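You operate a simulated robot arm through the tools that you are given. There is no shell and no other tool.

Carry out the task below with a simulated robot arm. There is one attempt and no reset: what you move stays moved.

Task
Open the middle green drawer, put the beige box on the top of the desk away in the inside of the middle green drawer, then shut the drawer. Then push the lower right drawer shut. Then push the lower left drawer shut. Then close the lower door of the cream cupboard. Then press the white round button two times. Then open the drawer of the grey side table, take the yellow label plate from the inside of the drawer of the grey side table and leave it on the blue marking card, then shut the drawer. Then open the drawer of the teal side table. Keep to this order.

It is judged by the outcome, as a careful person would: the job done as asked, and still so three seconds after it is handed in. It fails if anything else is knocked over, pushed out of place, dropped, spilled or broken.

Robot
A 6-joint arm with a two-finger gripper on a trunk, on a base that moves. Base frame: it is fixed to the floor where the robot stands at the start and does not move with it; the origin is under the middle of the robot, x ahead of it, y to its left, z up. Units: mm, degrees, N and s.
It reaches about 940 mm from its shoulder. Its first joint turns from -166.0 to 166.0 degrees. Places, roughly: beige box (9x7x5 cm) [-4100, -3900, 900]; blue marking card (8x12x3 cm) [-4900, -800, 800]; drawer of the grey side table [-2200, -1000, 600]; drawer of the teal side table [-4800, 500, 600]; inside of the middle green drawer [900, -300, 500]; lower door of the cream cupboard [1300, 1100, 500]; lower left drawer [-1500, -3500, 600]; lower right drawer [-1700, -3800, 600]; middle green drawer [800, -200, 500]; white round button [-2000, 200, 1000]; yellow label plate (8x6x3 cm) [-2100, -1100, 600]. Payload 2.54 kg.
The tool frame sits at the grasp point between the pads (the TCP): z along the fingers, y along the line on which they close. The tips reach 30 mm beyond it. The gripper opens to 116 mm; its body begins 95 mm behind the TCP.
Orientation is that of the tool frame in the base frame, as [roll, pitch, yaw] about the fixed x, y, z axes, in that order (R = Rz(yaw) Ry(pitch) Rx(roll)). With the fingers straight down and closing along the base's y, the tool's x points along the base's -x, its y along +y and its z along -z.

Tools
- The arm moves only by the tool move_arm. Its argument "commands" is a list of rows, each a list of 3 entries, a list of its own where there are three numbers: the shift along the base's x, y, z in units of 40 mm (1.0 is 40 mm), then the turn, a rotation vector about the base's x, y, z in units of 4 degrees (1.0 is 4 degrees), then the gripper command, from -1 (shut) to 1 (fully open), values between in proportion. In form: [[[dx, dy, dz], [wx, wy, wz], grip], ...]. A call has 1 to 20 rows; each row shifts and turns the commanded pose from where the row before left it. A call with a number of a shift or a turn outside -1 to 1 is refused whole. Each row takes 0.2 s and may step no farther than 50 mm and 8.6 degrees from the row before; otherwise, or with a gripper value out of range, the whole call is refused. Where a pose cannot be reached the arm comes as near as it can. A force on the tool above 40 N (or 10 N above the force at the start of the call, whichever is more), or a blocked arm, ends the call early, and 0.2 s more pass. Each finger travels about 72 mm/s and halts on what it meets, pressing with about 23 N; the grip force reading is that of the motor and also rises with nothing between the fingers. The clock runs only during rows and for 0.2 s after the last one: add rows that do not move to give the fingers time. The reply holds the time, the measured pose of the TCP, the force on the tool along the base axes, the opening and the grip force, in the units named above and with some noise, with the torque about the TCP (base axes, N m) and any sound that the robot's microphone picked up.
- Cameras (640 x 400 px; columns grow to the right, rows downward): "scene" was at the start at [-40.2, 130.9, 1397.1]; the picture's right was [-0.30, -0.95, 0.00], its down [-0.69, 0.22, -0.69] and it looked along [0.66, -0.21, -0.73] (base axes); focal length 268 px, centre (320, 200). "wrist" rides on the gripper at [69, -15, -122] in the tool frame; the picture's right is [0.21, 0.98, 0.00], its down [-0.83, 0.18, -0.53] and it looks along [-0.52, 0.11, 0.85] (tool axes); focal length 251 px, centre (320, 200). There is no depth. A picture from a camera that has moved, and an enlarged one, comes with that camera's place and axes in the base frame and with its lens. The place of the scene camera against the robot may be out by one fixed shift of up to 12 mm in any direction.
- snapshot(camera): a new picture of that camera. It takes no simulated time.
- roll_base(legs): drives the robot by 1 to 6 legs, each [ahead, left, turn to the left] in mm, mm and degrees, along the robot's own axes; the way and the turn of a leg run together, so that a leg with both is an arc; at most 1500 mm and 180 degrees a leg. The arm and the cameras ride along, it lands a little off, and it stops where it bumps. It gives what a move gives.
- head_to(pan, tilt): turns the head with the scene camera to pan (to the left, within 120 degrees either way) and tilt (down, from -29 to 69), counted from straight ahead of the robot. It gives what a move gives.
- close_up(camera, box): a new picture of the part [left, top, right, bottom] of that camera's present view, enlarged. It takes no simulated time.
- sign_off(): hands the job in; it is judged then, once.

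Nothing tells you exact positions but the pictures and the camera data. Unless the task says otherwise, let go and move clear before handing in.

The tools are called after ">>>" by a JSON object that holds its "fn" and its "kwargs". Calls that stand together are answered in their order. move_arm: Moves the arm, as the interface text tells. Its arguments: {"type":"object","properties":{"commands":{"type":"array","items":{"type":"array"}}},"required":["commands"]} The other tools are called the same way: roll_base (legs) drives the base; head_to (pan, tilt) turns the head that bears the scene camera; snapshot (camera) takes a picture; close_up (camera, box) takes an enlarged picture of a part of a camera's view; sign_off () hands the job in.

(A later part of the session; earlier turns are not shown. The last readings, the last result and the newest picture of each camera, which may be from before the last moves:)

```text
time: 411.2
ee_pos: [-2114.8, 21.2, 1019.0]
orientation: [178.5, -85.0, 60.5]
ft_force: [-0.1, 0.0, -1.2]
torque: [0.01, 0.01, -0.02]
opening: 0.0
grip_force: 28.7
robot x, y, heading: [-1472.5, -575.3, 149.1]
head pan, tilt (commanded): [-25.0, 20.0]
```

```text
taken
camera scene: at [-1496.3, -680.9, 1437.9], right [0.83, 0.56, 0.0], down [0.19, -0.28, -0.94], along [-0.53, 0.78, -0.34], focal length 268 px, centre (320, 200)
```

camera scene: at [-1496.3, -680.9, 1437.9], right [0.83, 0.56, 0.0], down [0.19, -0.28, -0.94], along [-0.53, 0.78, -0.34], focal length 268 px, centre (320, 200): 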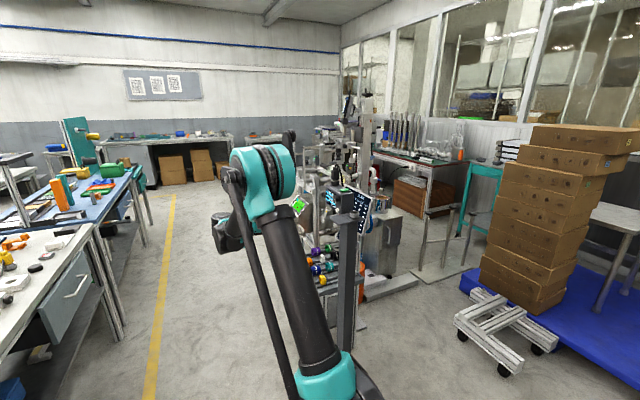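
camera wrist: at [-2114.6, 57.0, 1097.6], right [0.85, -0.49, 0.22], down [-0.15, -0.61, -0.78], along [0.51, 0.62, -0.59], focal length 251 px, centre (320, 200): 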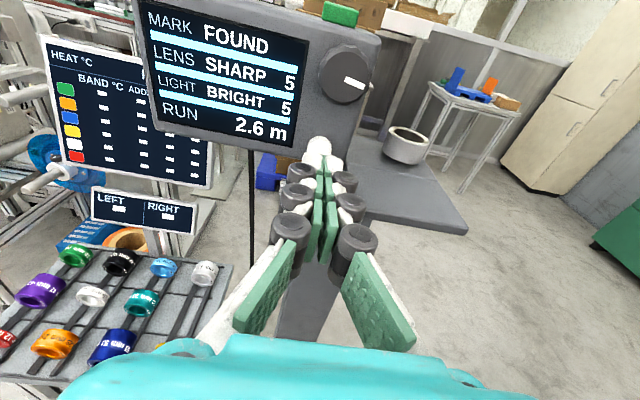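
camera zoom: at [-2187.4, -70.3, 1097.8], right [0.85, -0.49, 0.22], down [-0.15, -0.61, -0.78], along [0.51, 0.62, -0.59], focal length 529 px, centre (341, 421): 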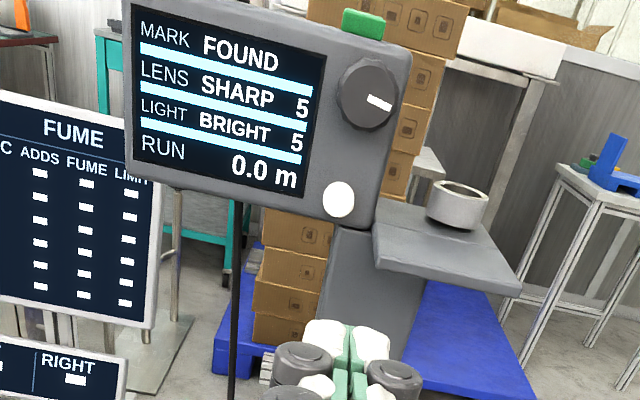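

Both presses registered. Next is the grey side table drawer, so I'll swing the hand back to straight ahead and roll it so the fingers close vertically for the handle.

>>> {"fn": "move_arm", "kwargs": {"commands": [[[-0.153, -0.35, 0], [0, 0, 0.98], -1], [[-0.153, -0.35, 0], [0, 0, 0.98], -1], [[-0.153, -0.35, 0], [0, 0, 0.98], -1], [[-0.153, -0.35, 0], [0, 0, 0.98], -1], [[-0.153, -0.35, 0], [0, 0, 0.98], -1], [[-0.153, -0.35, 0], [0, 0, 0.98], -1], [[-0.153, -0.35, 0], [0, 0, 0.98], -1], [[-0.153, -0.35, 0], [0, 0, 0.98], -1], [[-0.153, -0.35, 0], [0, 0, 0.98], -1], [[-0.153, -0.35, 0], [0, 0, 0.98], -1], [[-0.153, -0.35, 0], [0, 0, 0.98], -1], [[-0.153, -0.35, 0], [0, 0, 0.98], -1], [[-0.153, -0.35, 0], [0, 0, 0.98], -1], [[-0.153, -0.35, 0], [0, 0, 0.98], -1], [[-0.153, -0.35, 0], [0, 0, 0.98], -1], [[-0.153, -0.35, 0], [0, 0, 0.98], -1], [[-0.153, -0.35, 0], [0, 0, 0.98], -1], [[-0.153, -0.35, 0], [0, 0, 0.98], -1], [[-0.153, -0.35, 0], [0, 0, 0.98], -1], [[-0.153, -0.35, 0], [0, 0, 0.98], -1]]}}

>>> {"fn": "snapshot", "kwargs": {"camera": "scene"}}

```text
time: 415.4
ee_pos: [-2239.1, -260.5, 1017.7]
orientation: [178.3, -84.9, 138.9]
ft_force: [-0.7, 0.3, -0.1]
torque: [0.04, 0.03, -0.03]
opening: 0.0
grip_force: 28.6
robot x, y, heading: [-1475.6, -569.8, 149.4]
head pan, tilt (commanded): [-25.0, 20.0]
```

```text
taken
camera scene: at [-1496.3, -681.1, 1437.9], right [0.83, 0.56, 0.0], down [0.19, -0.28, -0.94], along [-0.53, 0.78, -0.34], focal length 268 px, centre (320, 200)
```

scene: 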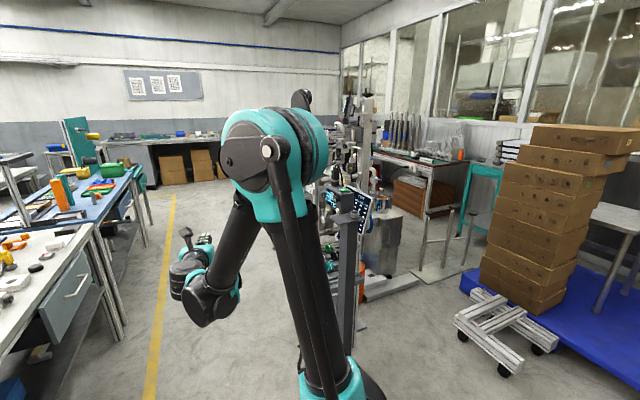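

>>> {"fn": "roll_base", "kwargs": {"legs": [[-240, 0, 0], [0, -700, 0], [0, 0, 71]]}}

>>> {"fn": "head_to", "kwargs": {"pan": 10, "tilt": 25}}

>>> {"fn": "snapshot", "kwargs": {"camera": "scene"}}

```text
time: 423.7
ee_pos: [-1451.6, -716.5, 1018.2]
orientation: [178.6, -85.0, -149.4]
ft_force: [0.6, 0.1, 0.0]
torque: [0.03, 0.02, -0.02]
opening: 0.1
grip_force: 28.5
robot x, y, heading: [-913.7, -87.2, -139.1]
head pan, tilt (commanded): [-25.0, 20.0]
```

```text
time: 424.7
ee_pos: [-1451.6, -715.8, 1017.5]
orientation: [178.5, -85.0, -149.4]
ft_force: [0.3, 0.0, 0.2]
torque: [0.02, -0.01, 0.03]
opening: 0.0
grip_force: 28.4
robot x, y, heading: [-911.8, -92.4, -138.9]
head pan, tilt (commanded): [10.0, 25.0]
```

```text
taken
camera scene: at [-780.2, -189.7, 1429.8], right [-0.78, 0.63, 0.0], down [0.27, 0.33, -0.91], along [-0.57, -0.7, -0.42], focal length 268 px, centre (320, 200)
```

scene: 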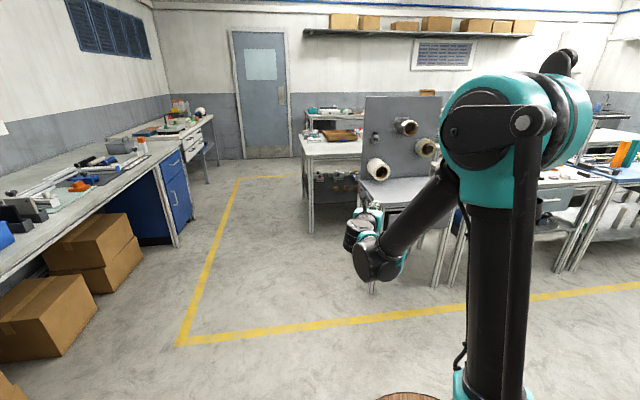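

>>> {"fn": "move_arm", "kwargs": {"commands": [[[0, 0, 0], [0.965, 0.57, 0.098], -1], [[0, 0, 0], [0.965, 0.57, 0.098], -1], [[0, 0, 0], [0.965, 0.57, 0.098], -1], [[0, 0, 0], [0.965, 0.57, 0.098], -1], [[0, 0, 0], [0.965, 0.57, 0.098], -1], [[0, 0, 0], [0.965, 0.57, 0.098], -1], [[0, 0, 0], [0.965, 0.57, 0.098], -1], [[0, 0, 0], [0.965, 0.57, 0.098], -1], [[0, 0, 0], [0.965, 0.57, 0.098], -1], [[0, 0, 0], [0.965, 0.57, 0.098], -1], [[0, 0, 0], [0.965, 0.57, 0.098], -1], [[0, 0, 0], [0.965, 0.57, 0.098], -1], [[0, 0, 0], [0.965, 0.57, 0.098], -1], [[0, 0, 0], [0.965, 0.57, 0.098], -1], [[0, 0, 0], [0.965, 0.57, 0.098], -1], [[0, 0, 0], [0.965, 0.57, 0.098], -1], [[0, 0, 0], [0.965, 0.57, 0.098], -1], [[0, 0, 0], [0.965, 0.57, 0.098], -1], [[0, 0, 0], [0.965, 0.57, 0.098], -1], [[0, 0, 0], [0.965, 0.57, 0.098], -1]]}}

>>> {"fn": "snapshot", "kwargs": {"camera": "wrist"}}

```text
time: 428.9
ee_pos: [-1452.3, -715.5, 1017.5]
orientation: [93.7, 0.1, -59.6]
ft_force: [0.0, 0.8, 0.5]
torque: [-0.01, -0.01, 0.01]
opening: 0.0
grip_force: 28.9
robot x, y, heading: [-914.3, -90.2, -139.1]
head pan, tilt (commanded): [10.0, 25.0]
```

```text
taken
camera wrist: at [-1311.0, -713.1, 1010.1], right [0.06, -0.22, 0.97], down [0.03, 0.98, 0.22], along [-1.0, 0.02, 0.06], focal length 251 px, centre (320, 200)
```

wrist: 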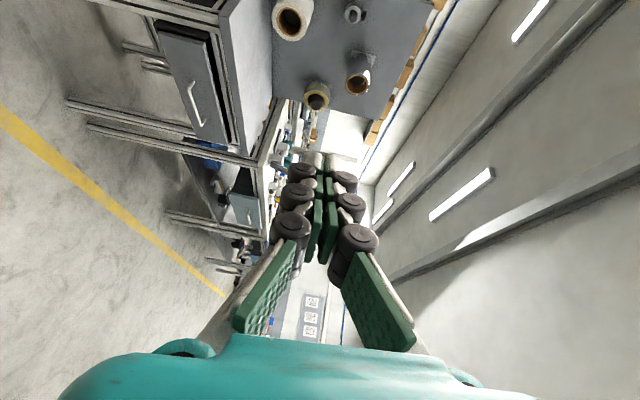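

>>> {"fn": "close_up", "kwargs": {"camera": "wrist", "box": [60, 0, 320, 170]}}

```text
2.35 times, centred on (190, 85) of wrist
camera zoom: at [-1311.0, -713.1, 1010.1], right [0.06, -0.22, 0.97], down [0.03, 0.98, 0.22], along [-1.0, 0.02, 0.06], focal length 592 px, centre (626, 471)
```

zoom: 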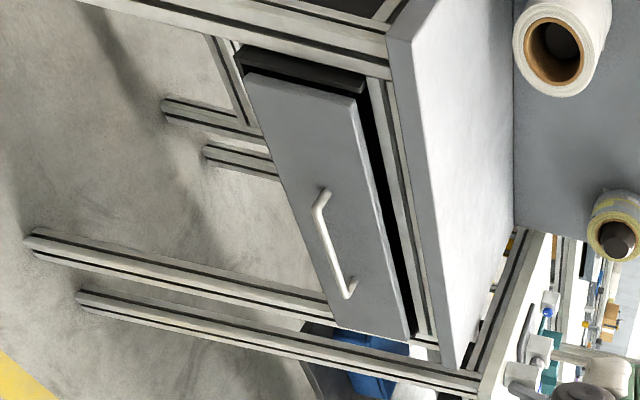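

>>> {"fn": "move_arm", "kwargs": {"commands": [[[-0.5625, -0.41, -0.9], [0.1135, -0.1306, 0.22], -1], [[-0.5625, -0.41, -0.9], [0.1135, -0.1306, 0.22], -1], [[-0.5625, -0.41, -0.9], [0.1135, -0.1306, 0.22], -1], [[-0.5625, -0.41, -0.9], [0.1135, -0.1306, 0.22], -1], [[-0.5625, -0.41, -0.9], [0.1135, -0.1306, 0.22], -1], [[-0.5625, -0.41, -0.9], [0.1135, -0.1306, 0.22], -1], [[-0.5625, -0.41, -0.9], [0.1135, -0.1306, 0.22], -1], [[-0.5625, -0.41, -0.9], [0.1135, -0.1306, 0.22], -1], [[-0.5625, -0.41, -0.9], [0.1135, -0.1306, 0.22], -1], [[-0.5625, -0.41, -0.9], [0.1135, -0.1306, 0.22], -1], [[-0.5625, -0.41, -0.9], [0.1135, -0.1306, 0.22], -1], [[-0.5625, -0.41, -0.9], [0.1135, -0.1306, 0.22], -1]]}}

>>> {"fn": "snapshot", "kwargs": {"camera": "wrist"}}

>>> {"fn": "snapshot", "kwargs": {"camera": "scene"}}

```text
time: 431.5
ee_pos: [-1722.5, -912.5, 587.2]
orientation: [101.7, 0.6, -48.8]
ft_force: [0.3, 0.1, -0.4]
torque: [0.01, 0.0, 0.0]
opening: 0.0
grip_force: 29.2
robot x, y, heading: [-916.8, -90.5, -139.0]
head pan, tilt (commanded): [10.0, 25.0]
```

```text
taken
camera wrist: at [-1584.7, -884.3, 595.8], right [0.0, -0.3, 0.95], down [-0.18, 0.94, 0.3], along [-0.98, -0.17, -0.05], focal length 251 px, centre (320, 200)
```

wrist: 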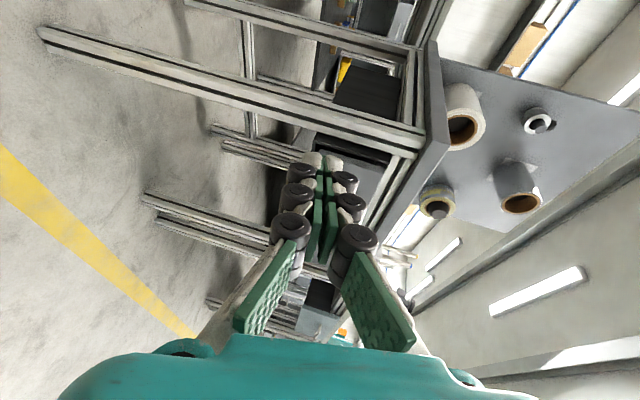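

```text
taken
camera scene: at [-780.0, -189.7, 1429.8], right [-0.78, 0.63, 0.0], down [0.27, 0.33, -0.91], along [-0.57, -0.7, -0.42], focal length 268 px, centre (320, 200)
```

scene: 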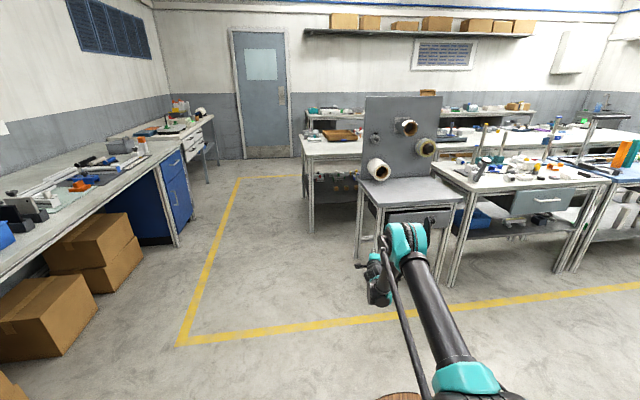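

>>> {"fn": "close_up", "kwargs": {"camera": "scene", "box": [340, 160, 490, 290]}}

```text
3.08 times, centred on (415, 225) of scene
camera zoom: at [-780.0, -189.7, 1429.8], right [-0.78, 0.63, 0.0], down [0.27, 0.33, -0.91], along [-0.57, -0.7, -0.42], focal length 825 px, centre (28, 123)
```

zoom: 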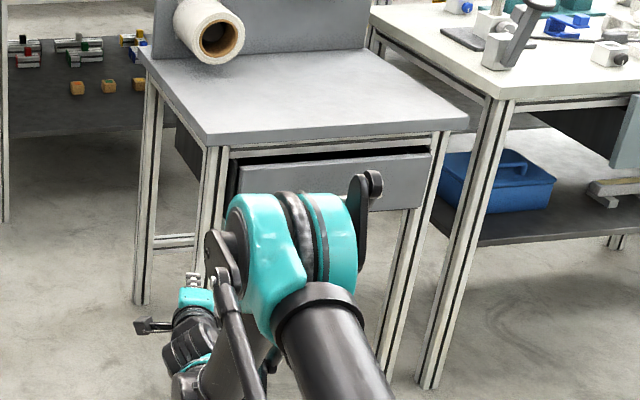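

>>> {"fn": "move_arm", "kwargs": {"commands": [[[0, 0, 0.1], [0, 0, 0], 0.3], [[0, 0, 0], [0, 0, 0], 0.3], [[0, 0, 0], [0, 0, 0], 0.3], [[0, 0, 0], [0, 0, 0], 0.3]]}}

>>> {"fn": "roll_base", "kwargs": {"legs": [[215, -302, 0]]}}

>>> {"fn": "snapshot", "kwargs": {"camera": "wrist"}}

>>> {"fn": "snapshot", "kwargs": {"camera": "scene"}}

```text
time: 432.5
ee_pos: [-1723.0, -912.1, 590.8]
orientation: [101.8, 0.8, -48.8]
ft_force: [-0.2, 0.4, -0.3]
torque: [-0.02, 0.0, 0.01]
opening: 75.6
grip_force: 0.0
robot x, y, heading: [-915.0, -84.7, -138.8]
head pan, tilt (commanded): [10.0, 25.0]
```

```text
time: 434.9
ee_pos: [-2081.9, -829.8, 590.0]
orientation: [101.8, 0.6, -48.6]
ft_force: [0.2, -0.5, 0.3]
torque: [0.01, 0.03, 0.0]
opening: 75.4
grip_force: 0.0
robot x, y, heading: [-1272.7, -4.7, -138.7]
head pan, tilt (commanded): [10.0, 25.0]
```

```text
taken
camera wrist: at [-1944.5, -800.6, 599.7], right [0.0, -0.3, 0.95], down [-0.18, 0.94, 0.3], along [-0.98, -0.17, -0.05], focal length 251 px, centre (320, 200)
```

wrist: 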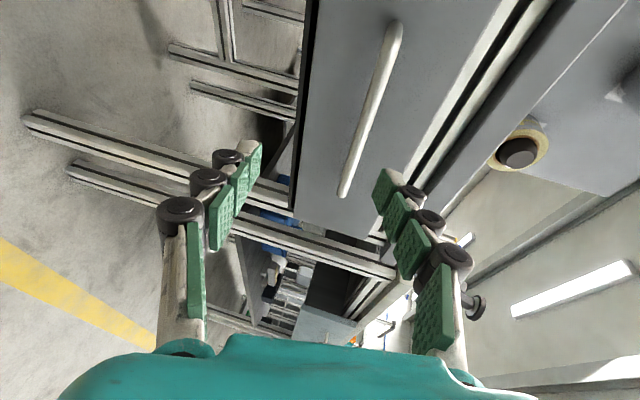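

```text
taken
camera scene: at [-1141.9, -104.3, 1429.8], right [-0.78, 0.63, 0.0], down [0.27, 0.33, -0.91], along [-0.57, -0.71, -0.42], focal length 268 px, centre (320, 200)
```

scene: 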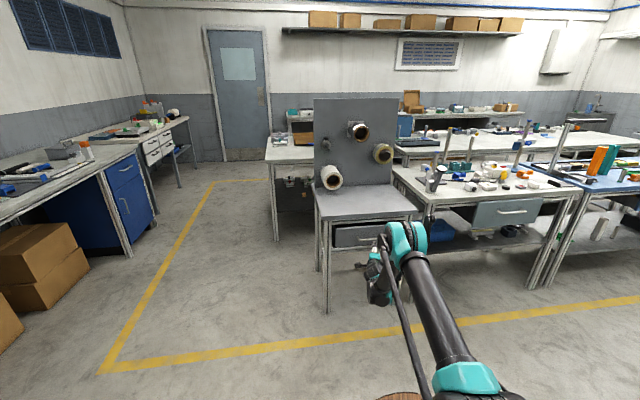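

>>> {"fn": "move_arm", "kwargs": {"commands": [[[0, 0, 0.21], [0, 0, 0], 0.3], [[0, 0, 0.21], [0, 0, 0], 0.3]]}}

>>> {"fn": "roll_base", "kwargs": {"legs": [[60, 7, 0]]}}

>>> {"fn": "snapshot", "kwargs": {"camera": "wrist"}}

```text
time: 435.5
ee_pos: [-2083.2, -829.3, 607.5]
orientation: [101.8, 0.8, -48.7]
ft_force: [-0.2, -0.4, 0.3]
torque: [-0.01, -0.04, 0.01]
opening: 75.3
grip_force: 0.0
robot x, y, heading: [-1276.4, -4.9, -138.9]
head pan, tilt (commanded): [10.0, 25.0]
```

```text
time: 436.5
ee_pos: [-2122.3, -873.8, 606.8]
orientation: [101.7, 0.7, -48.8]
ft_force: [-0.5, 0.1, -0.2]
torque: [0.0, -0.01, -0.02]
opening: 75.2
grip_force: 0.0
robot x, y, heading: [-1320.1, -50.9, -138.8]
head pan, tilt (commanded): [10.0, 25.0]
```

```text
taken
camera wrist: at [-1985.6, -846.2, 616.4], right [0.0, -0.3, 0.95], down [-0.18, 0.94, 0.3], along [-0.98, -0.17, -0.05], focal length 251 px, centre (320, 200)
```

wrist: 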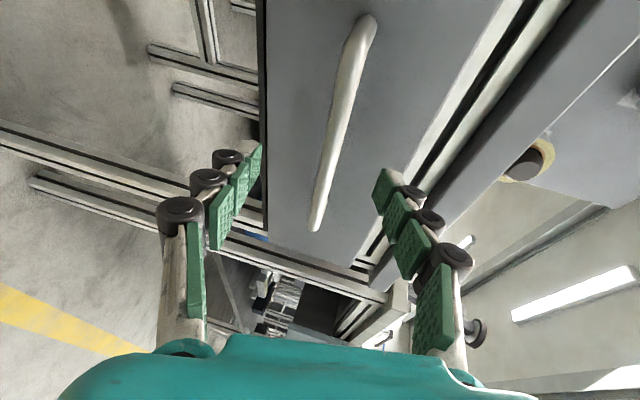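

>>> {"fn": "roll_base", "kwargs": {"legs": [[30, 0, 0]]}}

>>> {"fn": "snapshot", "kwargs": {"camera": "wrist"}}

```text
time: 437.3
ee_pos: [-2146.2, -895.1, 606.8]
orientation: [101.8, 0.6, -48.7]
ft_force: [0.0, -0.2, -0.7]
torque: [0.01, -0.01, -0.01]
opening: 75.4
grip_force: 0.1
robot x, y, heading: [-1340.9, -68.1, -138.8]
head pan, tilt (commanded): [10.0, 25.0]
```

```text
taken
camera wrist: at [-2008.1, -866.0, 616.4], right [0.0, -0.3, 0.95], down [-0.18, 0.94, 0.3], along [-0.98, -0.17, -0.05], focal length 251 px, centre (320, 200)
```

wrist: 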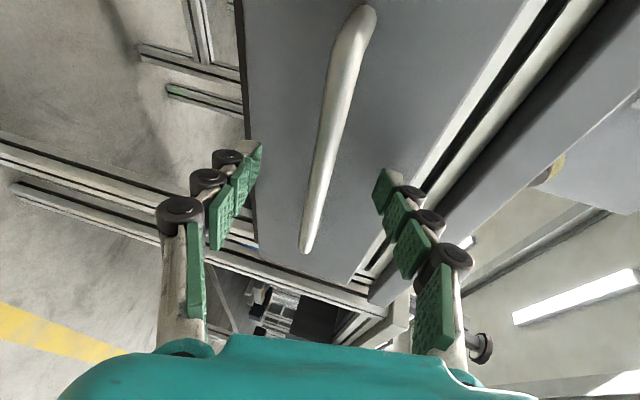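

>>> {"fn": "move_arm", "kwargs": {"commands": [[[0, 0, 0], [0, 0, 0], -1], [[0, 0, 0], [0, 0, 0], -1], [[0, 0, 0], [0, 0, 0], -1], [[0, 0, 0], [0, 0, 0], -1], [[0, 0, 0], [0, 0, 0], -1]]}}

>>> {"fn": "snapshot", "kwargs": {"camera": "wrist"}}

```text
time: 438.5
ee_pos: [-2145.0, -895.1, 607.1]
orientation: [101.8, 0.8, -48.7]
ft_force: [1.2, 1.5, -8.1]
torque: [0.5, 0.72, 0.16]
opening: 11.7
grip_force: 38.2
robot x, y, heading: [-1341.1, -64.4, -138.7]
head pan, tilt (commanded): [10.0, 25.0]
```

```text
taken
camera wrist: at [-2008.2, -866.0, 615.9], right [0.0, -0.3, 0.95], down [-0.18, 0.94, 0.3], along [-0.98, -0.17, -0.05], focal length 251 px, centre (320, 200)
```

wrist: 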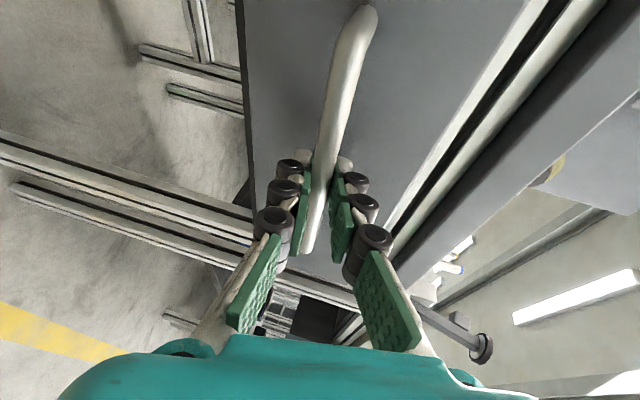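

>>> {"fn": "roll_base", "kwargs": {"legs": [[-56.8, -19.3, 0]]}}

>>> {"fn": "snapshot", "kwargs": {"camera": "wrist"}}

```text
time: 439.5
ee_pos: [-2116.1, -841.6, 606.7]
orientation: [101.8, 0.8, -48.7]
ft_force: [-4.2, 2.1, -8.1]
torque: [0.5, 0.75, -0.02]
opening: 11.2
grip_force: 38.8
robot x, y, heading: [-1312.6, -15.2, -138.5]
head pan, tilt (commanded): [10.0, 25.0]
```

```text
taken
camera wrist: at [-1977.7, -814.1, 615.9], right [0.0, -0.3, 0.95], down [-0.18, 0.94, 0.3], along [-0.98, -0.17, -0.05], focal length 251 px, centre (320, 200)
```

wrist: 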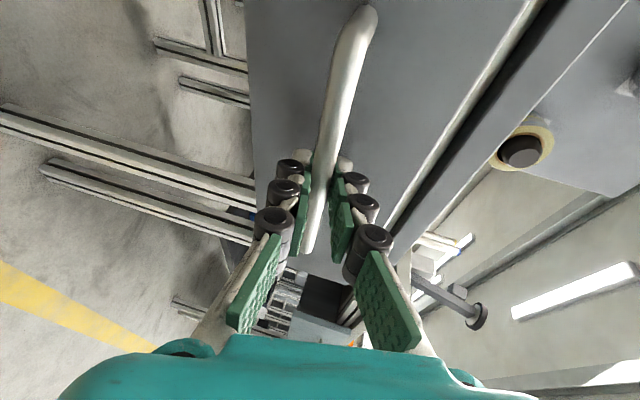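

>>> {"fn": "roll_base", "kwargs": {"legs": [[-180, -61.3, 0]]}}

>>> {"fn": "snapshot", "kwargs": {"camera": "wrist"}}

>>> {"fn": "snapshot", "kwargs": {"camera": "scene"}}

```text
time: 441.0
ee_pos: [-2019.3, -678.4, 606.6]
orientation: [101.7, 0.9, -48.5]
ft_force: [15.7, -10.6, -10.5]
torque: [0.45, 0.69, 0.43]
opening: 11.2
grip_force: 39.0
robot x, y, heading: [-1214.5, 150.7, -138.7]
head pan, tilt (commanded): [10.0, 25.0]
```

```text
taken
camera wrist: at [-1880.8, -649.3, 615.9], right [0.0, -0.3, 0.95], down [-0.18, 0.94, 0.3], along [-0.98, -0.17, -0.05], focal length 251 px, centre (320, 200)
```

wrist: 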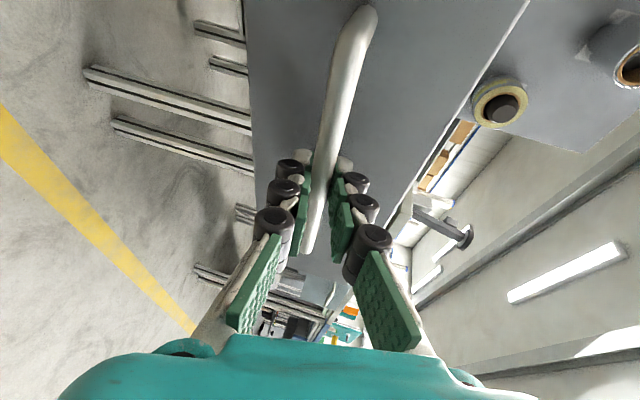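

```text
taken
camera scene: at [-1080.0, 48.0, 1429.8], right [-0.78, 0.63, 0.0], down [0.26, 0.33, -0.91], along [-0.57, -0.71, -0.42], focal length 268 px, centre (320, 200)
```

scene: 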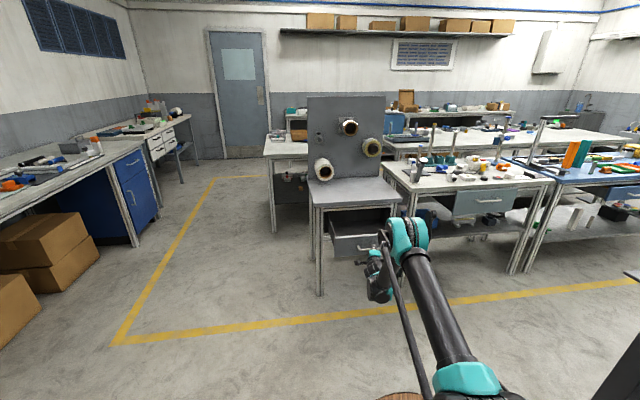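

>>> {"fn": "close_up", "kwargs": {"camera": "scene", "box": [290, 180, 440, 290]}}

```text
3.64 times, centred on (365, 235) of scene
camera zoom: at [-1080.0, 48.0, 1429.8], right [-0.78, 0.63, 0.0], down [0.26, 0.33, -0.91], along [-0.57, -0.71, -0.42], focal length 975 px, centre (156, 73)
```

zoom: 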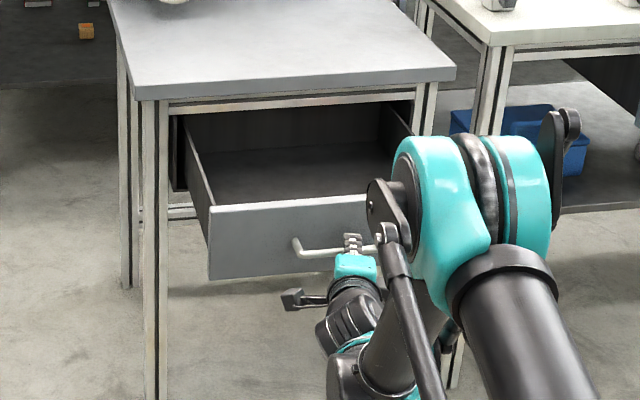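

>>> {"fn": "move_arm", "kwargs": {"commands": [[[0, 0, 0], [0, 0, 0], 0.3], [[0, 0, 0], [0, 0, 0], 0.3], [[0, 0, 0], [0, 0, 0], 0.3], [[0, 0, 0], [0, 0, 0], 0.3], [[0, 0, 0], [0, 0, 0], 0.3]]}}

>>> {"fn": "roll_base", "kwargs": {"legs": [[-90, -30, 0]]}}

>>> {"fn": "snapshot", "kwargs": {"camera": "wrist"}}

```text
time: 442.2
ee_pos: [-2018.3, -678.9, 606.5]
orientation: [101.7, 0.7, -48.6]
ft_force: [-0.1, -0.7, -0.4]
torque: [0.0, -0.01, 0.02]
opening: 75.2
grip_force: 0.0
robot x, y, heading: [-1211.9, 147.7, -138.6]
head pan, tilt (commanded): [10.0, 25.0]
```

```text
time: 443.4
ee_pos: [-1971.9, -596.0, 607.6]
orientation: [101.6, 0.7, -48.6]
ft_force: [-0.5, 0.0, -0.2]
torque: [-0.01, 0.0, 0.01]
opening: 75.2
grip_force: 0.1
robot x, y, heading: [-1169.5, 229.5, -138.9]
head pan, tilt (commanded): [10.0, 25.0]
```

```text
taken
camera wrist: at [-1834.5, -567.1, 616.3], right [0.0, -0.3, 0.95], down [-0.18, 0.94, 0.3], along [-0.98, -0.17, -0.05], focal length 251 px, centre (320, 200)
```

wrist: 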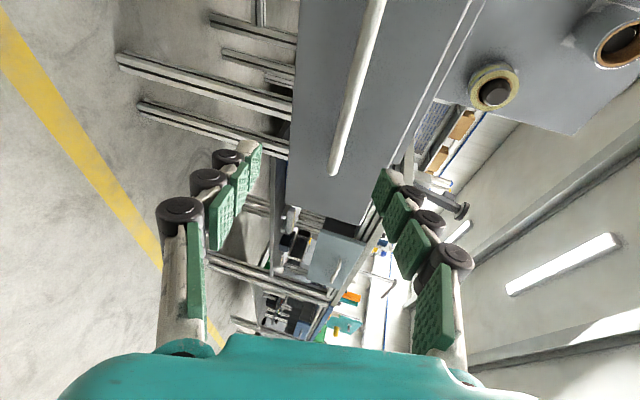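

>>> {"fn": "move_arm", "kwargs": {"commands": [[[0.517, 0.386, 0.777], [0, 0, 0], 1], [[0.517, 0.386, 0.777], [0, 0, 0], 1], [[0.517, 0.386, 0.777], [0, 0, 0], 1], [[0.517, 0.386, 0.777], [0, 0, 0], 1], [[0.517, 0.386, 0.777], [0, 0, 0], 1], [[0.517, 0.386, 0.777], [0, 0, 0], 1], [[0.517, 0.386, 0.777], [0, 0, 0], 1], [[0.517, 0.386, 0.777], [0, 0, 0], 1], [[0.517, 0.386, 0.777], [0, 0, 0], 1], [[0.517, 0.386, 0.777], [0, 0, 0], 1], [[0.517, 0.386, 0.777], [0, 0, 0], 1]]}}

>>> {"fn": "move_arm", "kwargs": {"commands": [[[0, 0, 0], [-0.826, -0.729, -0.228], 1], [[0, 0, 0], [-0.826, -0.729, -0.228], 1], [[0, 0, 0], [-0.826, -0.729, -0.228], 1], [[0, 0, 0], [-0.826, -0.729, -0.228], 1], [[0, 0, 0], [-0.826, -0.729, -0.228], 1], [[0, 0, 0], [-0.826, -0.729, -0.228], 1], [[0, 0, 0], [-0.826, -0.729, -0.228], 1], [[0, 0, 0], [-0.826, -0.729, -0.228], 1], [[0, 0, 0], [-0.826, -0.729, -0.228], 1], [[0, 0, 0], [-0.826, -0.729, -0.228], 1], [[0, 0, 0], [-0.826, -0.729, -0.228], 1], [[0, 0, 0], [-0.826, -0.729, -0.228], 1], [[0, 0, 0], [-0.826, -0.729, -0.228], 1], [[0, 0, 0], [-0.826, -0.729, -0.228], 1], [[0, 0, 0], [-0.826, -0.729, -0.228], 1], [[0, 0, 0], [-0.826, -0.729, -0.228], 1], [[0, 0, 0], [-0.826, -0.729, -0.228], 1], [[0, 0, 0], [-0.826, -0.729, -0.228], 1], [[0, 0, 0], [-0.826, -0.729, -0.228], 1], [[0, 0, 0], [-0.826, -0.729, -0.228], 1]]}}

>>> {"fn": "snapshot", "kwargs": {"camera": "wrist"}}

>>> {"fn": "snapshot", "kwargs": {"camera": "scene"}}

```text
time: 445.8
ee_pos: [-1744.6, -427.4, 949.8]
orientation: [101.8, 0.8, -48.7]
ft_force: [-0.1, 0.4, 0.0]
torque: [0.02, 0.04, -0.01]
opening: 115.9
grip_force: 0.0
robot x, y, heading: [-1164.9, 229.9, -138.8]
head pan, tilt (commanded): [10.0, 25.0]
```

```text
time: 449.9
ee_pos: [-1744.6, -426.6, 949.1]
orientation: [177.2, -78.0, -135.5]
ft_force: [0.1, -0.4, -0.6]
torque: [0.0, 0.01, 0.04]
opening: 116.0
grip_force: 0.0
robot x, y, heading: [-1168.8, 231.4, -138.8]
head pan, tilt (commanded): [10.0, 25.0]
```

```text
taken
camera wrist: at [-1655.6, -369.1, 1041.9], right [-0.68, 0.7, 0.22], down [0.39, 0.6, -0.7], along [-0.62, -0.39, -0.68], focal length 251 px, centre (320, 200)
```

wrist: 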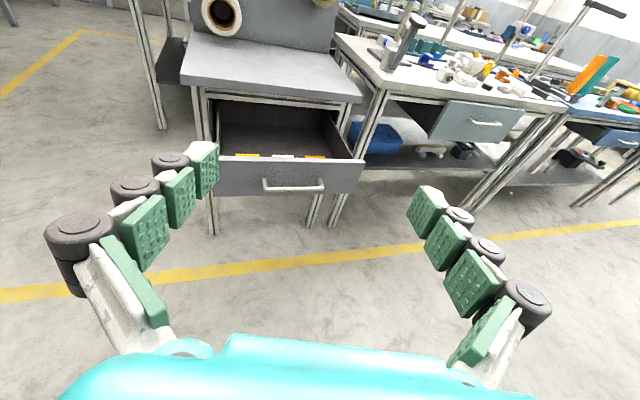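

```text
taken
camera scene: at [-1033.1, 130.0, 1429.8], right [-0.78, 0.63, 0.0], down [0.26, 0.33, -0.91], along [-0.57, -0.71, -0.42], focal length 268 px, centre (320, 200)
```

scene: 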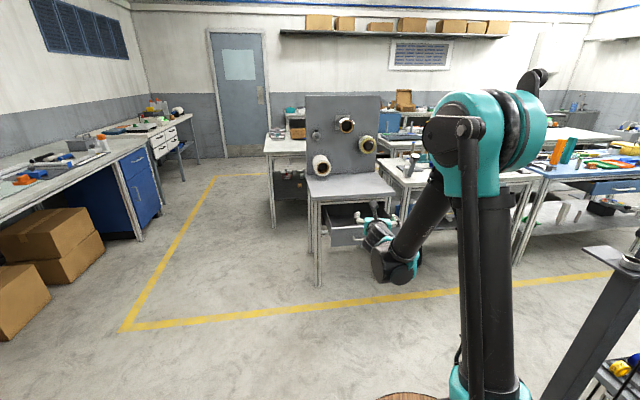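

>>> {"fn": "close_up", "kwargs": {"camera": "wrist", "box": [190, 80, 380, 220]}}

```text
2.86 times, centred on (285, 150) of wrist
camera zoom: at [-1655.6, -369.1, 1041.9], right [-0.68, 0.7, 0.22], down [0.39, 0.6, -0.7], along [-0.62, -0.39, -0.68], focal length 718 px, centre (420, 343)
```

zoom: 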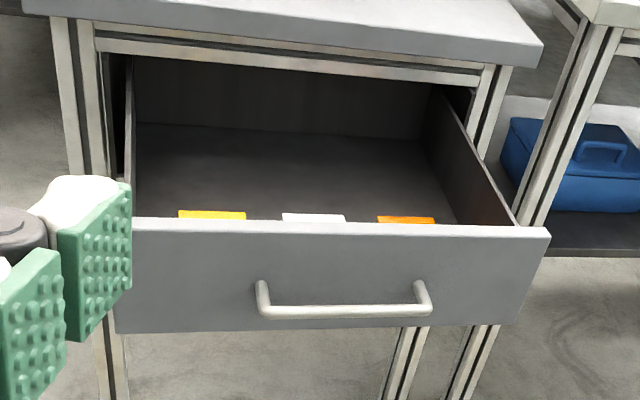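

I can see three plates lying in the drawer near its front: yellow on the left, then white, then orange. I'll move the camera over the drawer to measure the yellow one.

>>> {"fn": "roll_base", "kwargs": {"legs": [[230, 0, 0]]}}

>>> {"fn": "move_arm", "kwargs": {"commands": [[[-0.282, -0.247, 0.125], [0.626, -0.715, 0], 1], [[-0.282, -0.247, 0.125], [0.626, -0.715, 0], 1], [[-0.282, -0.247, 0.125], [0.626, -0.715, 0], 1], [[-0.282, -0.247, 0.125], [0.626, -0.715, 0], 1], [[-0.282, -0.247, 0.125], [0.626, -0.715, 0], 1], [[-0.282, -0.247, 0.125], [0.626, -0.715, 0], 1], [[-0.282, -0.247, 0.125], [0.626, -0.715, 0], 1], [[-0.282, -0.247, 0.125], [0.626, -0.715, 0], 1], [[-0.282, -0.247, 0.125], [0.626, -0.715, 0], 1], [[-0.282, -0.247, 0.125], [0.626, -0.715, 0], 1]]}}

>>> {"fn": "snapshot", "kwargs": {"camera": "wrist"}}

>>> {"fn": "snapshot", "kwargs": {"camera": "scene"}}

```text
time: 451.7
ee_pos: [-1918.0, -580.0, 949.7]
orientation: [176.7, -78.1, -135.1]
ft_force: [-0.6, -0.3, 0.5]
torque: [0.01, 0.0, -0.03]
opening: 116.0
grip_force: 0.0
robot x, y, heading: [-1342.9, 80.4, -139.1]
head pan, tilt (commanded): [10.0, 25.0]
```

```text
time: 453.9
ee_pos: [-2009.3, -692.9, 998.4]
orientation: [177.3, -40.9, -137.8]
ft_force: [0.8, 1.3, -0.2]
torque: [-0.03, 0.0, 0.0]
opening: 116.0
grip_force: 0.0
out of reach, approached as far as the arm can: row 9, 10
robot x, y, heading: [-1340.7, 77.2, -138.7]
head pan, tilt (commanded): [10.0, 25.0]
```

```text
taken
camera wrist: at [-1975.4, -690.3, 1136.1], right [-0.75, 0.63, 0.17], down [0.62, 0.77, -0.13], along [-0.22, 0.01, -0.98], focal length 251 px, centre (320, 200)
```

wrist: 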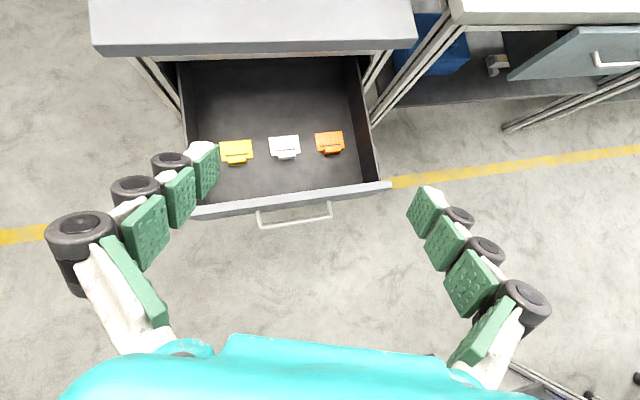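

```text
taken
camera scene: at [-1207.2, -22.4, 1429.8], right [-0.78, 0.63, 0.0], down [0.26, 0.33, -0.91], along [-0.57, -0.71, -0.42], focal length 268 px, centre (320, 200)
```

scene: 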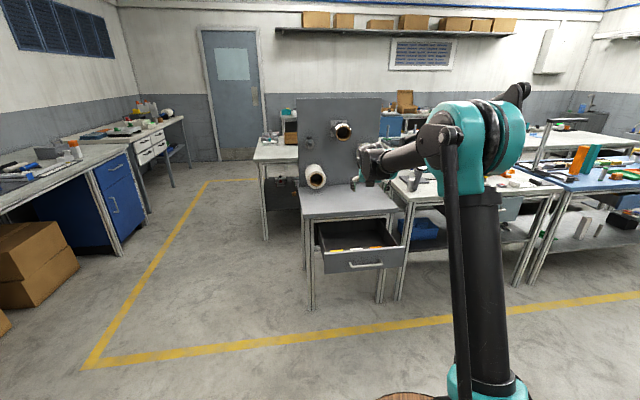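

>>> {"fn": "close_up", "kwargs": {"camera": "wrist", "box": [170, 40, 400, 230]}}

```text
2.11 times, centred on (285, 135) of wrist
camera zoom: at [-1975.4, -690.3, 1136.1], right [-0.75, 0.63, 0.17], down [0.62, 0.77, -0.13], along [-0.22, 0.01, -0.98], focal length 529 px, centre (394, 337)
```

zoom: 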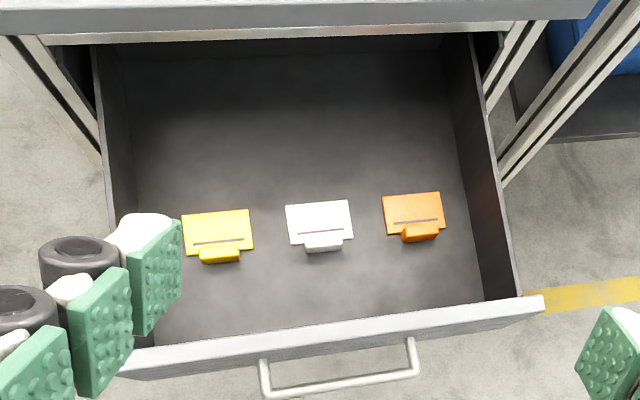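

>>> {"fn": "move_arm", "kwargs": {"commands": [[[0.8, 0.5825, 0.085], [0, 0, 0], 1], [[0.8, 0.5825, 0.085], [0, 0, 0], 1], [[0.8, 0.5825, 0.085], [0, 0, 0], 1], [[0.8, 0.5825, 0.085], [0, 0, 0], 1], [[0.8, 0.5825, 0.085], [0, 0, 0], 1]]}}

>>> {"fn": "roll_base", "kwargs": {"legs": [[0, 720, 0], [200, 0, -71.2]]}}

>>> {"fn": "snapshot", "kwargs": {"camera": "scene"}}

```text
time: 455.1
ee_pos: [-1838.9, -580.6, 1017.4]
orientation: [179.7, -40.1, -138.0]
ft_force: [0.3, 0.0, -0.2]
torque: [0.03, -0.04, -0.02]
opening: 115.7
grip_force: 0.1
out of reach, approached as far as the arm can: row 1
robot x, y, heading: [-1342.8, 75.7, -139.1]
head pan, tilt (commanded): [10.0, 25.0]
```

```text
time: 462.1
ee_pos: [-1838.7, -223.8, 1017.3]
orientation: [179.7, -40.1, 150.9]
ft_force: [0.4, 0.2, 0.1]
torque: [0.01, 0.01, -0.02]
opening: 115.9
grip_force: 0.1
robot x, y, heading: [-1055.4, -484.0, 149.6]
head pan, tilt (commanded): [10.0, 25.0]
```

```text
taken
camera scene: at [-1109.3, -637.7, 1429.8], right [0.34, 0.94, 0.0], down [0.4, -0.15, -0.91], along [-0.85, 0.31, -0.42], focal length 268 px, centre (320, 200)
```

scene: 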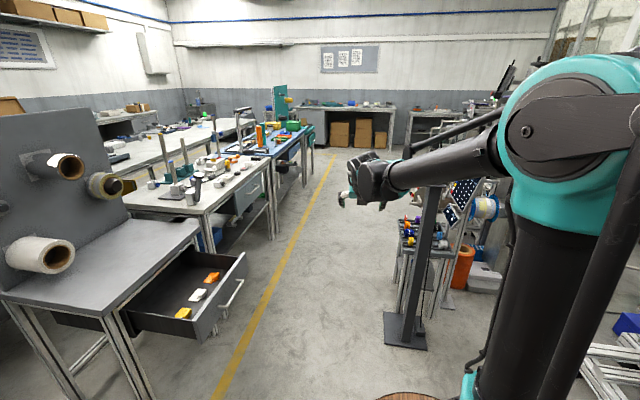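

>>> {"fn": "roll_base", "kwargs": {"legs": [[-195, 0, 0]]}}

>>> {"fn": "move_arm", "kwargs": {"commands": [[[0.125, 0.268, 0], [0, 0, -0.98], 1], [[0.125, 0.268, 0], [0, 0, -0.98], 1], [[0.125, 0.268, 0], [0, 0, -0.98], 1], [[0.125, 0.268, 0], [0, 0, -0.98], 1], [[0.125, 0.268, 0], [0, 0, -0.98], 1], [[0.125, 0.268, 0], [0, 0, -0.98], 1], [[0.125, 0.268, 0], [0, 0, -0.98], 1], [[0.125, 0.268, 0], [0, 0, -0.98], 1], [[0.125, 0.268, 0], [0, 0, -0.98], 1], [[0.125, 0.268, 0], [0, 0, -0.98], 1], [[0.125, 0.268, 0], [0, 0, -0.98], 1], [[0.125, 0.268, 0], [0, 0, -0.98], 1], [[0.125, 0.268, 0], [0, 0, -0.98], 1], [[0.125, 0.268, 0], [0, 0, -0.98], 1], [[0.125, 0.268, 0], [0, 0, -0.98], 1], [[0.125, 0.268, 0], [0, 0, -0.98], 1], [[0.125, 0.268, 0], [0, 0, -0.98], 1], [[0.125, 0.268, 0], [0, 0, -0.98], 1], [[0.125, 0.268, 0], [0, 0, -0.98], 1], [[0.125, 0.268, 0], [0, 0, -0.98], 1]]}}

>>> {"fn": "move_arm", "kwargs": {"commands": [[[0.125, 0.268, 0], [0, 0, -0.98], 1], [[0.125, 0.268, 0], [0, 0, -0.98], 1], [[0.125, 0.268, 0], [0, 0, -0.98], 1], [[0, 0, 0], [-0.74, 0.427, 0], 1], [[0, 0, 0], [-0.74, 0.427, 0], 1], [[0, 0, 0], [-0.74, 0.427, 0], 1]]}}

>>> {"fn": "snapshot", "kwargs": {"camera": "scene"}}

```text
time: 463.7
ee_pos: [-1669.3, -321.9, 1017.3]
orientation: [179.8, -40.1, 150.8]
ft_force: [0.7, 0.1, -0.1]
torque: [0.0, -0.01, 0.02]
opening: 116.2
grip_force: 0.1
robot x, y, heading: [-877.0, -581.8, 149.8]
head pan, tilt (commanded): [10.0, 25.0]
```

```text
time: 467.9
ee_pos: [-1569.9, -108.8, 1017.7]
orientation: [179.7, -40.0, 72.4]
ft_force: [0.2, -0.8, 0.3]
torque: [-0.01, -0.01, 0.01]
opening: 116.1
grip_force: 0.1
robot x, y, heading: [-884.9, -583.0, 150.2]
head pan, tilt (commanded): [10.0, 25.0]
```

```text
time: 469.3
ee_pos: [-1555.3, -76.7, 1017.0]
orientation: [179.9, -29.8, 60.5]
ft_force: [-1.3, -0.2, -0.5]
torque: [0.01, -0.02, 0.0]
opening: 116.1
grip_force: 0.0
robot x, y, heading: [-885.7, -583.9, 149.8]
head pan, tilt (commanded): [10.0, 25.0]
```

```text
taken
camera scene: at [-939.2, -736.6, 1429.8], right [0.34, 0.94, 0.0], down [0.4, -0.15, -0.91], along [-0.85, 0.31, -0.42], focal length 268 px, centre (320, 200)
```

scene: 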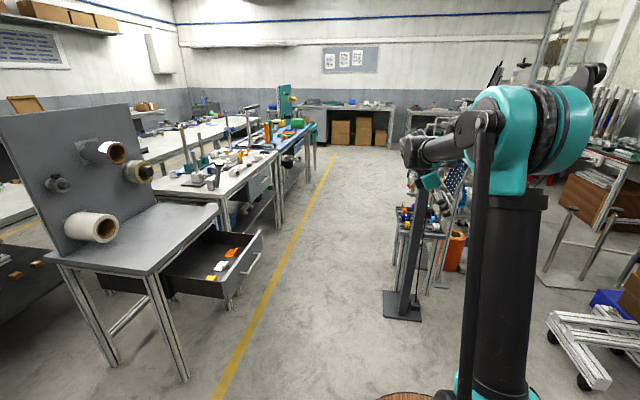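

>>> {"fn": "roll_base", "kwargs": {"legs": [[0, 910, 0]]}}

>>> {"fn": "snapshot", "kwargs": {"camera": "wrist"}}

>>> {"fn": "snapshot", "kwargs": {"camera": "scene"}}

```text
time: 474.1
ee_pos: [-2012.8, -866.9, 1017.0]
orientation: [179.8, -29.8, 60.7]
ft_force: [-0.4, 0.2, 1.3]
torque: [-0.01, 0.0, -0.01]
opening: 116.0
grip_force: 0.0
robot x, y, heading: [-1341.1, -1375.2, 150.1]
head pan, tilt (commanded): [10.0, 25.0]
```

```text
taken
camera wrist: at [-2026.5, -859.8, 1157.0], right [0.94, -0.32, 0.11], down [-0.32, -0.94, 0.05], along [0.09, -0.08, -0.99], focal length 251 px, centre (320, 200)
```

wrist: 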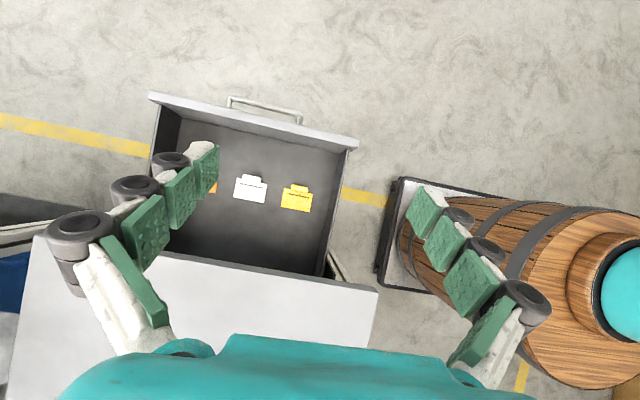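

```text
taken
camera scene: at [-1395.7, -1525.4, 1429.8], right [0.34, 0.94, 0.0], down [0.4, -0.14, -0.91], along [-0.85, 0.31, -0.42], focal length 268 px, centre (320, 200)
```

scene: 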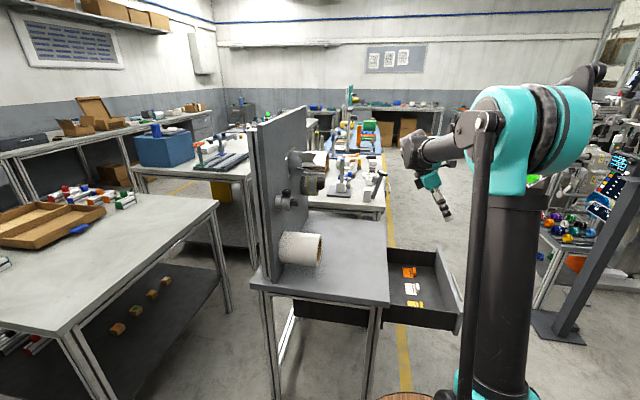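

>>> {"fn": "close_up", "kwargs": {"camera": "wrist", "box": [200, 90, 370, 280]}}

```text
2.11 times, centred on (285, 185) of wrist
camera zoom: at [-2026.5, -859.8, 1157.0], right [0.94, -0.32, 0.11], down [-0.32, -0.94, 0.05], along [0.09, -0.08, -0.99], focal length 529 px, centre (394, 232)
```

zoom: 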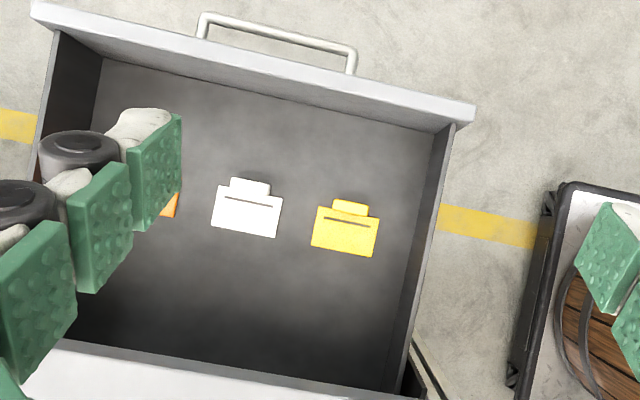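

>>> {"fn": "close_up", "kwargs": {"camera": "scene", "box": [380, 245, 470, 325]}}

```text
5.00 times, centred on (425, 285) of scene
camera zoom: at [-1395.7, -1525.4, 1429.8], right [0.34, 0.94, 0.0], down [0.4, -0.14, -0.91], along [-0.85, 0.31, -0.42], focal length 1340 px, centre (-205, -225)
```

zoom: 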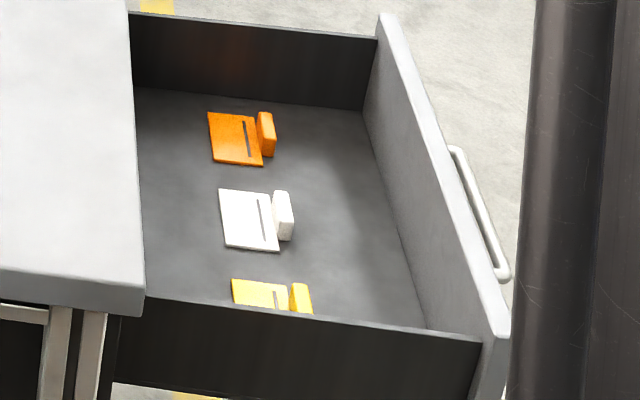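

Now I can see that each plate is thin with an upright tab on its front edge. I'll lower the fingers around the yellow plate's tab.

>>> {"fn": "move_arm", "kwargs": {"commands": [[[-0.01, -0.02, -0.95], [0, 0, 0], 0.3], [[-0.01, -0.02, -0.95], [0, 0, 0], 0.3], [[-0.01, -0.02, -0.95], [0, 0, 0], 0.3], [[-0.01, -0.02, -0.95], [0, 0, 0], 0.3], [[-0.01, -0.02, -0.95], [0, 0, 0], 0.3], [[-0.01, -0.02, -0.95], [0, 0, 0], 0.3], [[-0.01, -0.02, -0.95], [0, 0, 0], 0.3]]}}

>>> {"fn": "snapshot", "kwargs": {"camera": "wrist"}}

>>> {"fn": "snapshot", "kwargs": {"camera": "scene"}}

```text
time: 475.7
ee_pos: [-2015.4, -871.5, 750.5]
orientation: [179.8, -29.8, 60.7]
ft_force: [0.1, 0.2, 1.4]
torque: [0.04, 0.01, 0.01]
opening: 75.3
grip_force: 0.1
robot x, y, heading: [-1337.0, -1371.6, 150.0]
head pan, tilt (commanded): [10.0, 25.0]
```

```text
taken
camera wrist: at [-2028.7, -865.5, 891.0], right [0.94, -0.32, 0.11], down [-0.32, -0.94, 0.05], along [0.09, -0.08, -0.99], focal length 251 px, centre (320, 200)
```

wrist: 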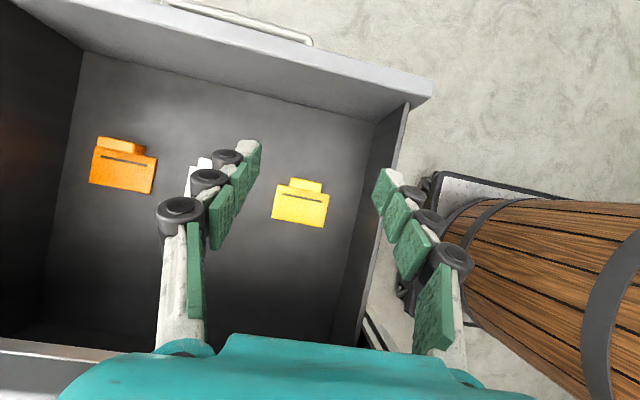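

```text
taken
camera scene: at [-1395.6, -1525.5, 1429.8], right [0.34, 0.94, 0.0], down [0.4, -0.14, -0.91], along [-0.85, 0.31, -0.42], focal length 268 px, centre (320, 200)
```

scene: 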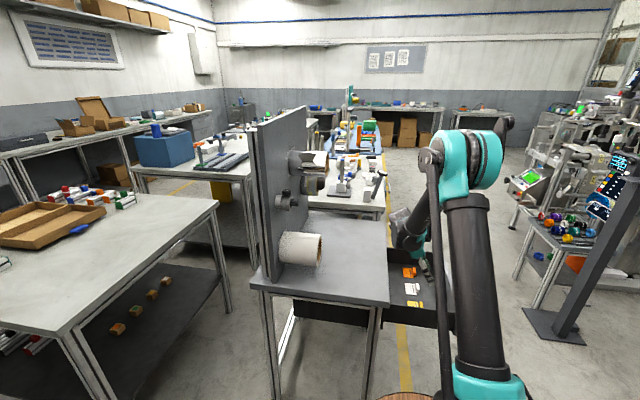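

>>> {"fn": "move_arm", "kwargs": {"commands": [[[0.01, -0.015, -0.7], [0, 0, 0], 0.2], [[0.01, -0.015, -0.7], [0, 0, 0], 0.2], [[0.01, -0.015, -0.7], [0, 0, 0], 0.2], [[0.01, -0.015, -0.7], [0, 0, 0], 0.2], [[0, 0, -0.6], [0, 0, 0], 0.2]]}}

>>> {"fn": "snapshot", "kwargs": {"camera": "wrist"}}

>>> {"fn": "close_up", "kwargs": {"camera": "scene", "box": [370, 200, 480, 330]}}

```text
time: 476.9
ee_pos: [-2013.6, -874.2, 614.9]
orientation: [179.9, -29.8, 60.6]
ft_force: [-0.1, -0.3, 0.0]
torque: [-0.01, 0.0, 0.04]
opening: 69.7
grip_force: 0.1
robot x, y, heading: [-1345.0, -1375.4, 149.8]
head pan, tilt (commanded): [10.0, 25.0]
```

```text
taken
camera wrist: at [-2027.6, -867.3, 755.6], right [0.94, -0.32, 0.11], down [-0.32, -0.94, 0.05], along [0.09, -0.08, -0.99], focal length 251 px, centre (320, 200)
```

wrist: 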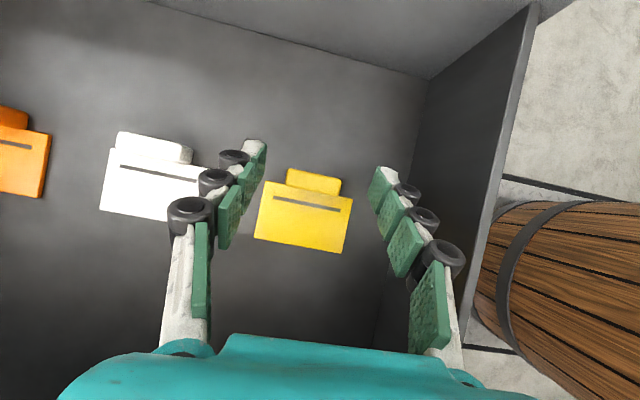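

```text
3.08 times, centred on (425, 265) of scene
camera zoom: at [-1395.7, -1525.4, 1429.8], right [0.34, 0.94, 0.0], down [0.4, -0.14, -0.91], along [-0.85, 0.31, -0.42], focal length 825 px, centre (-3, 0)
```

zoom: 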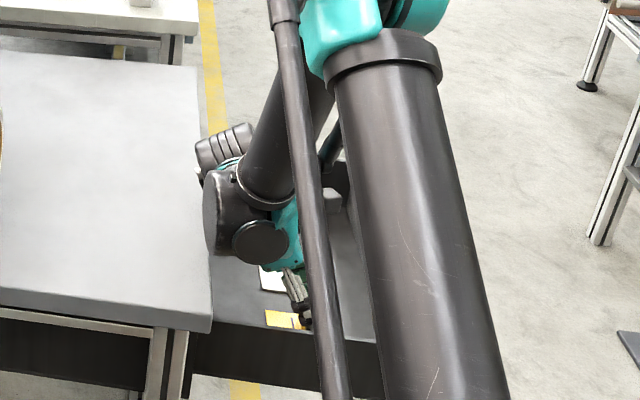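

>>> {"fn": "move_arm", "kwargs": {"commands": [[[0, 0, -0.3], [0, 0, 0], 0.2], [[0, 0, -0.3], [0, 0, 0], 0.2], [[0, 0, 0], [0, 0, 0], 0.2]]}}

>>> {"fn": "snapshot", "kwargs": {"camera": "wrist"}}

```text
time: 477.7
ee_pos: [-2014.3, -873.4, 591.2]
orientation: [179.9, -29.8, 60.7]
ft_force: [0.3, 0.5, -0.4]
torque: [0.0, 0.01, -0.02]
opening: 69.5
grip_force: 0.0
robot x, y, heading: [-1336.7, -1368.9, 150.1]
head pan, tilt (commanded): [10.0, 25.0]
```

```text
taken
camera wrist: at [-2027.8, -867.6, 731.3], right [0.94, -0.32, 0.11], down [-0.32, -0.94, 0.05], along [0.09, -0.08, -0.99], focal length 251 px, centre (320, 200)
```

wrist: 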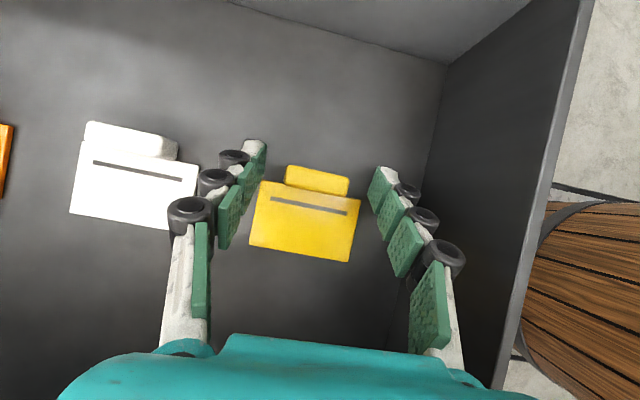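

>>> {"fn": "move_arm", "kwargs": {"commands": [[[0, 0, 0], [0, 0, 0], -1], [[0, 0, 0], [0, 0, 0], -1], [[0, 0, 0], [0, 0, 0], -1], [[0, 0, 0], [0, 0, 0], -1], [[0, 0, 0], [0, 0, 0], -1]]}}

>>> {"fn": "snapshot", "kwargs": {"camera": "wrist"}}

```text
time: 478.9
ee_pos: [-2013.8, -874.8, 590.6]
orientation: [179.9, -29.8, 60.7]
ft_force: [0.1, -0.1, 0.0]
torque: [0.0, 0.0, 0.0]
opening: 38.5
grip_force: 23.2
robot x, y, heading: [-1340.8, -1369.4, 149.7]
head pan, tilt (commanded): [10.0, 25.0]
```

```text
taken
camera wrist: at [-2027.8, -867.5, 731.4], right [0.94, -0.32, 0.11], down [-0.32, -0.94, 0.05], along [0.09, -0.08, -0.99], focal length 251 px, centre (320, 200)
```

wrist: 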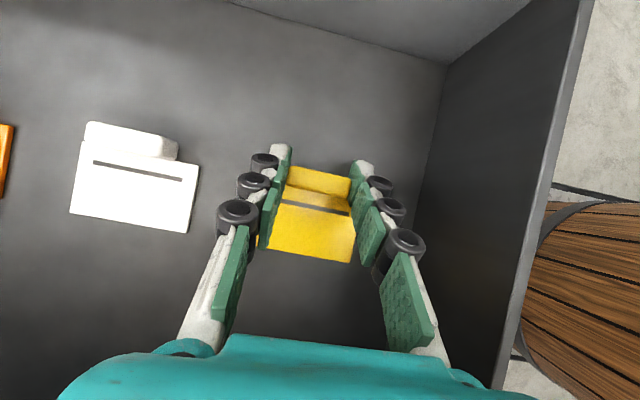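

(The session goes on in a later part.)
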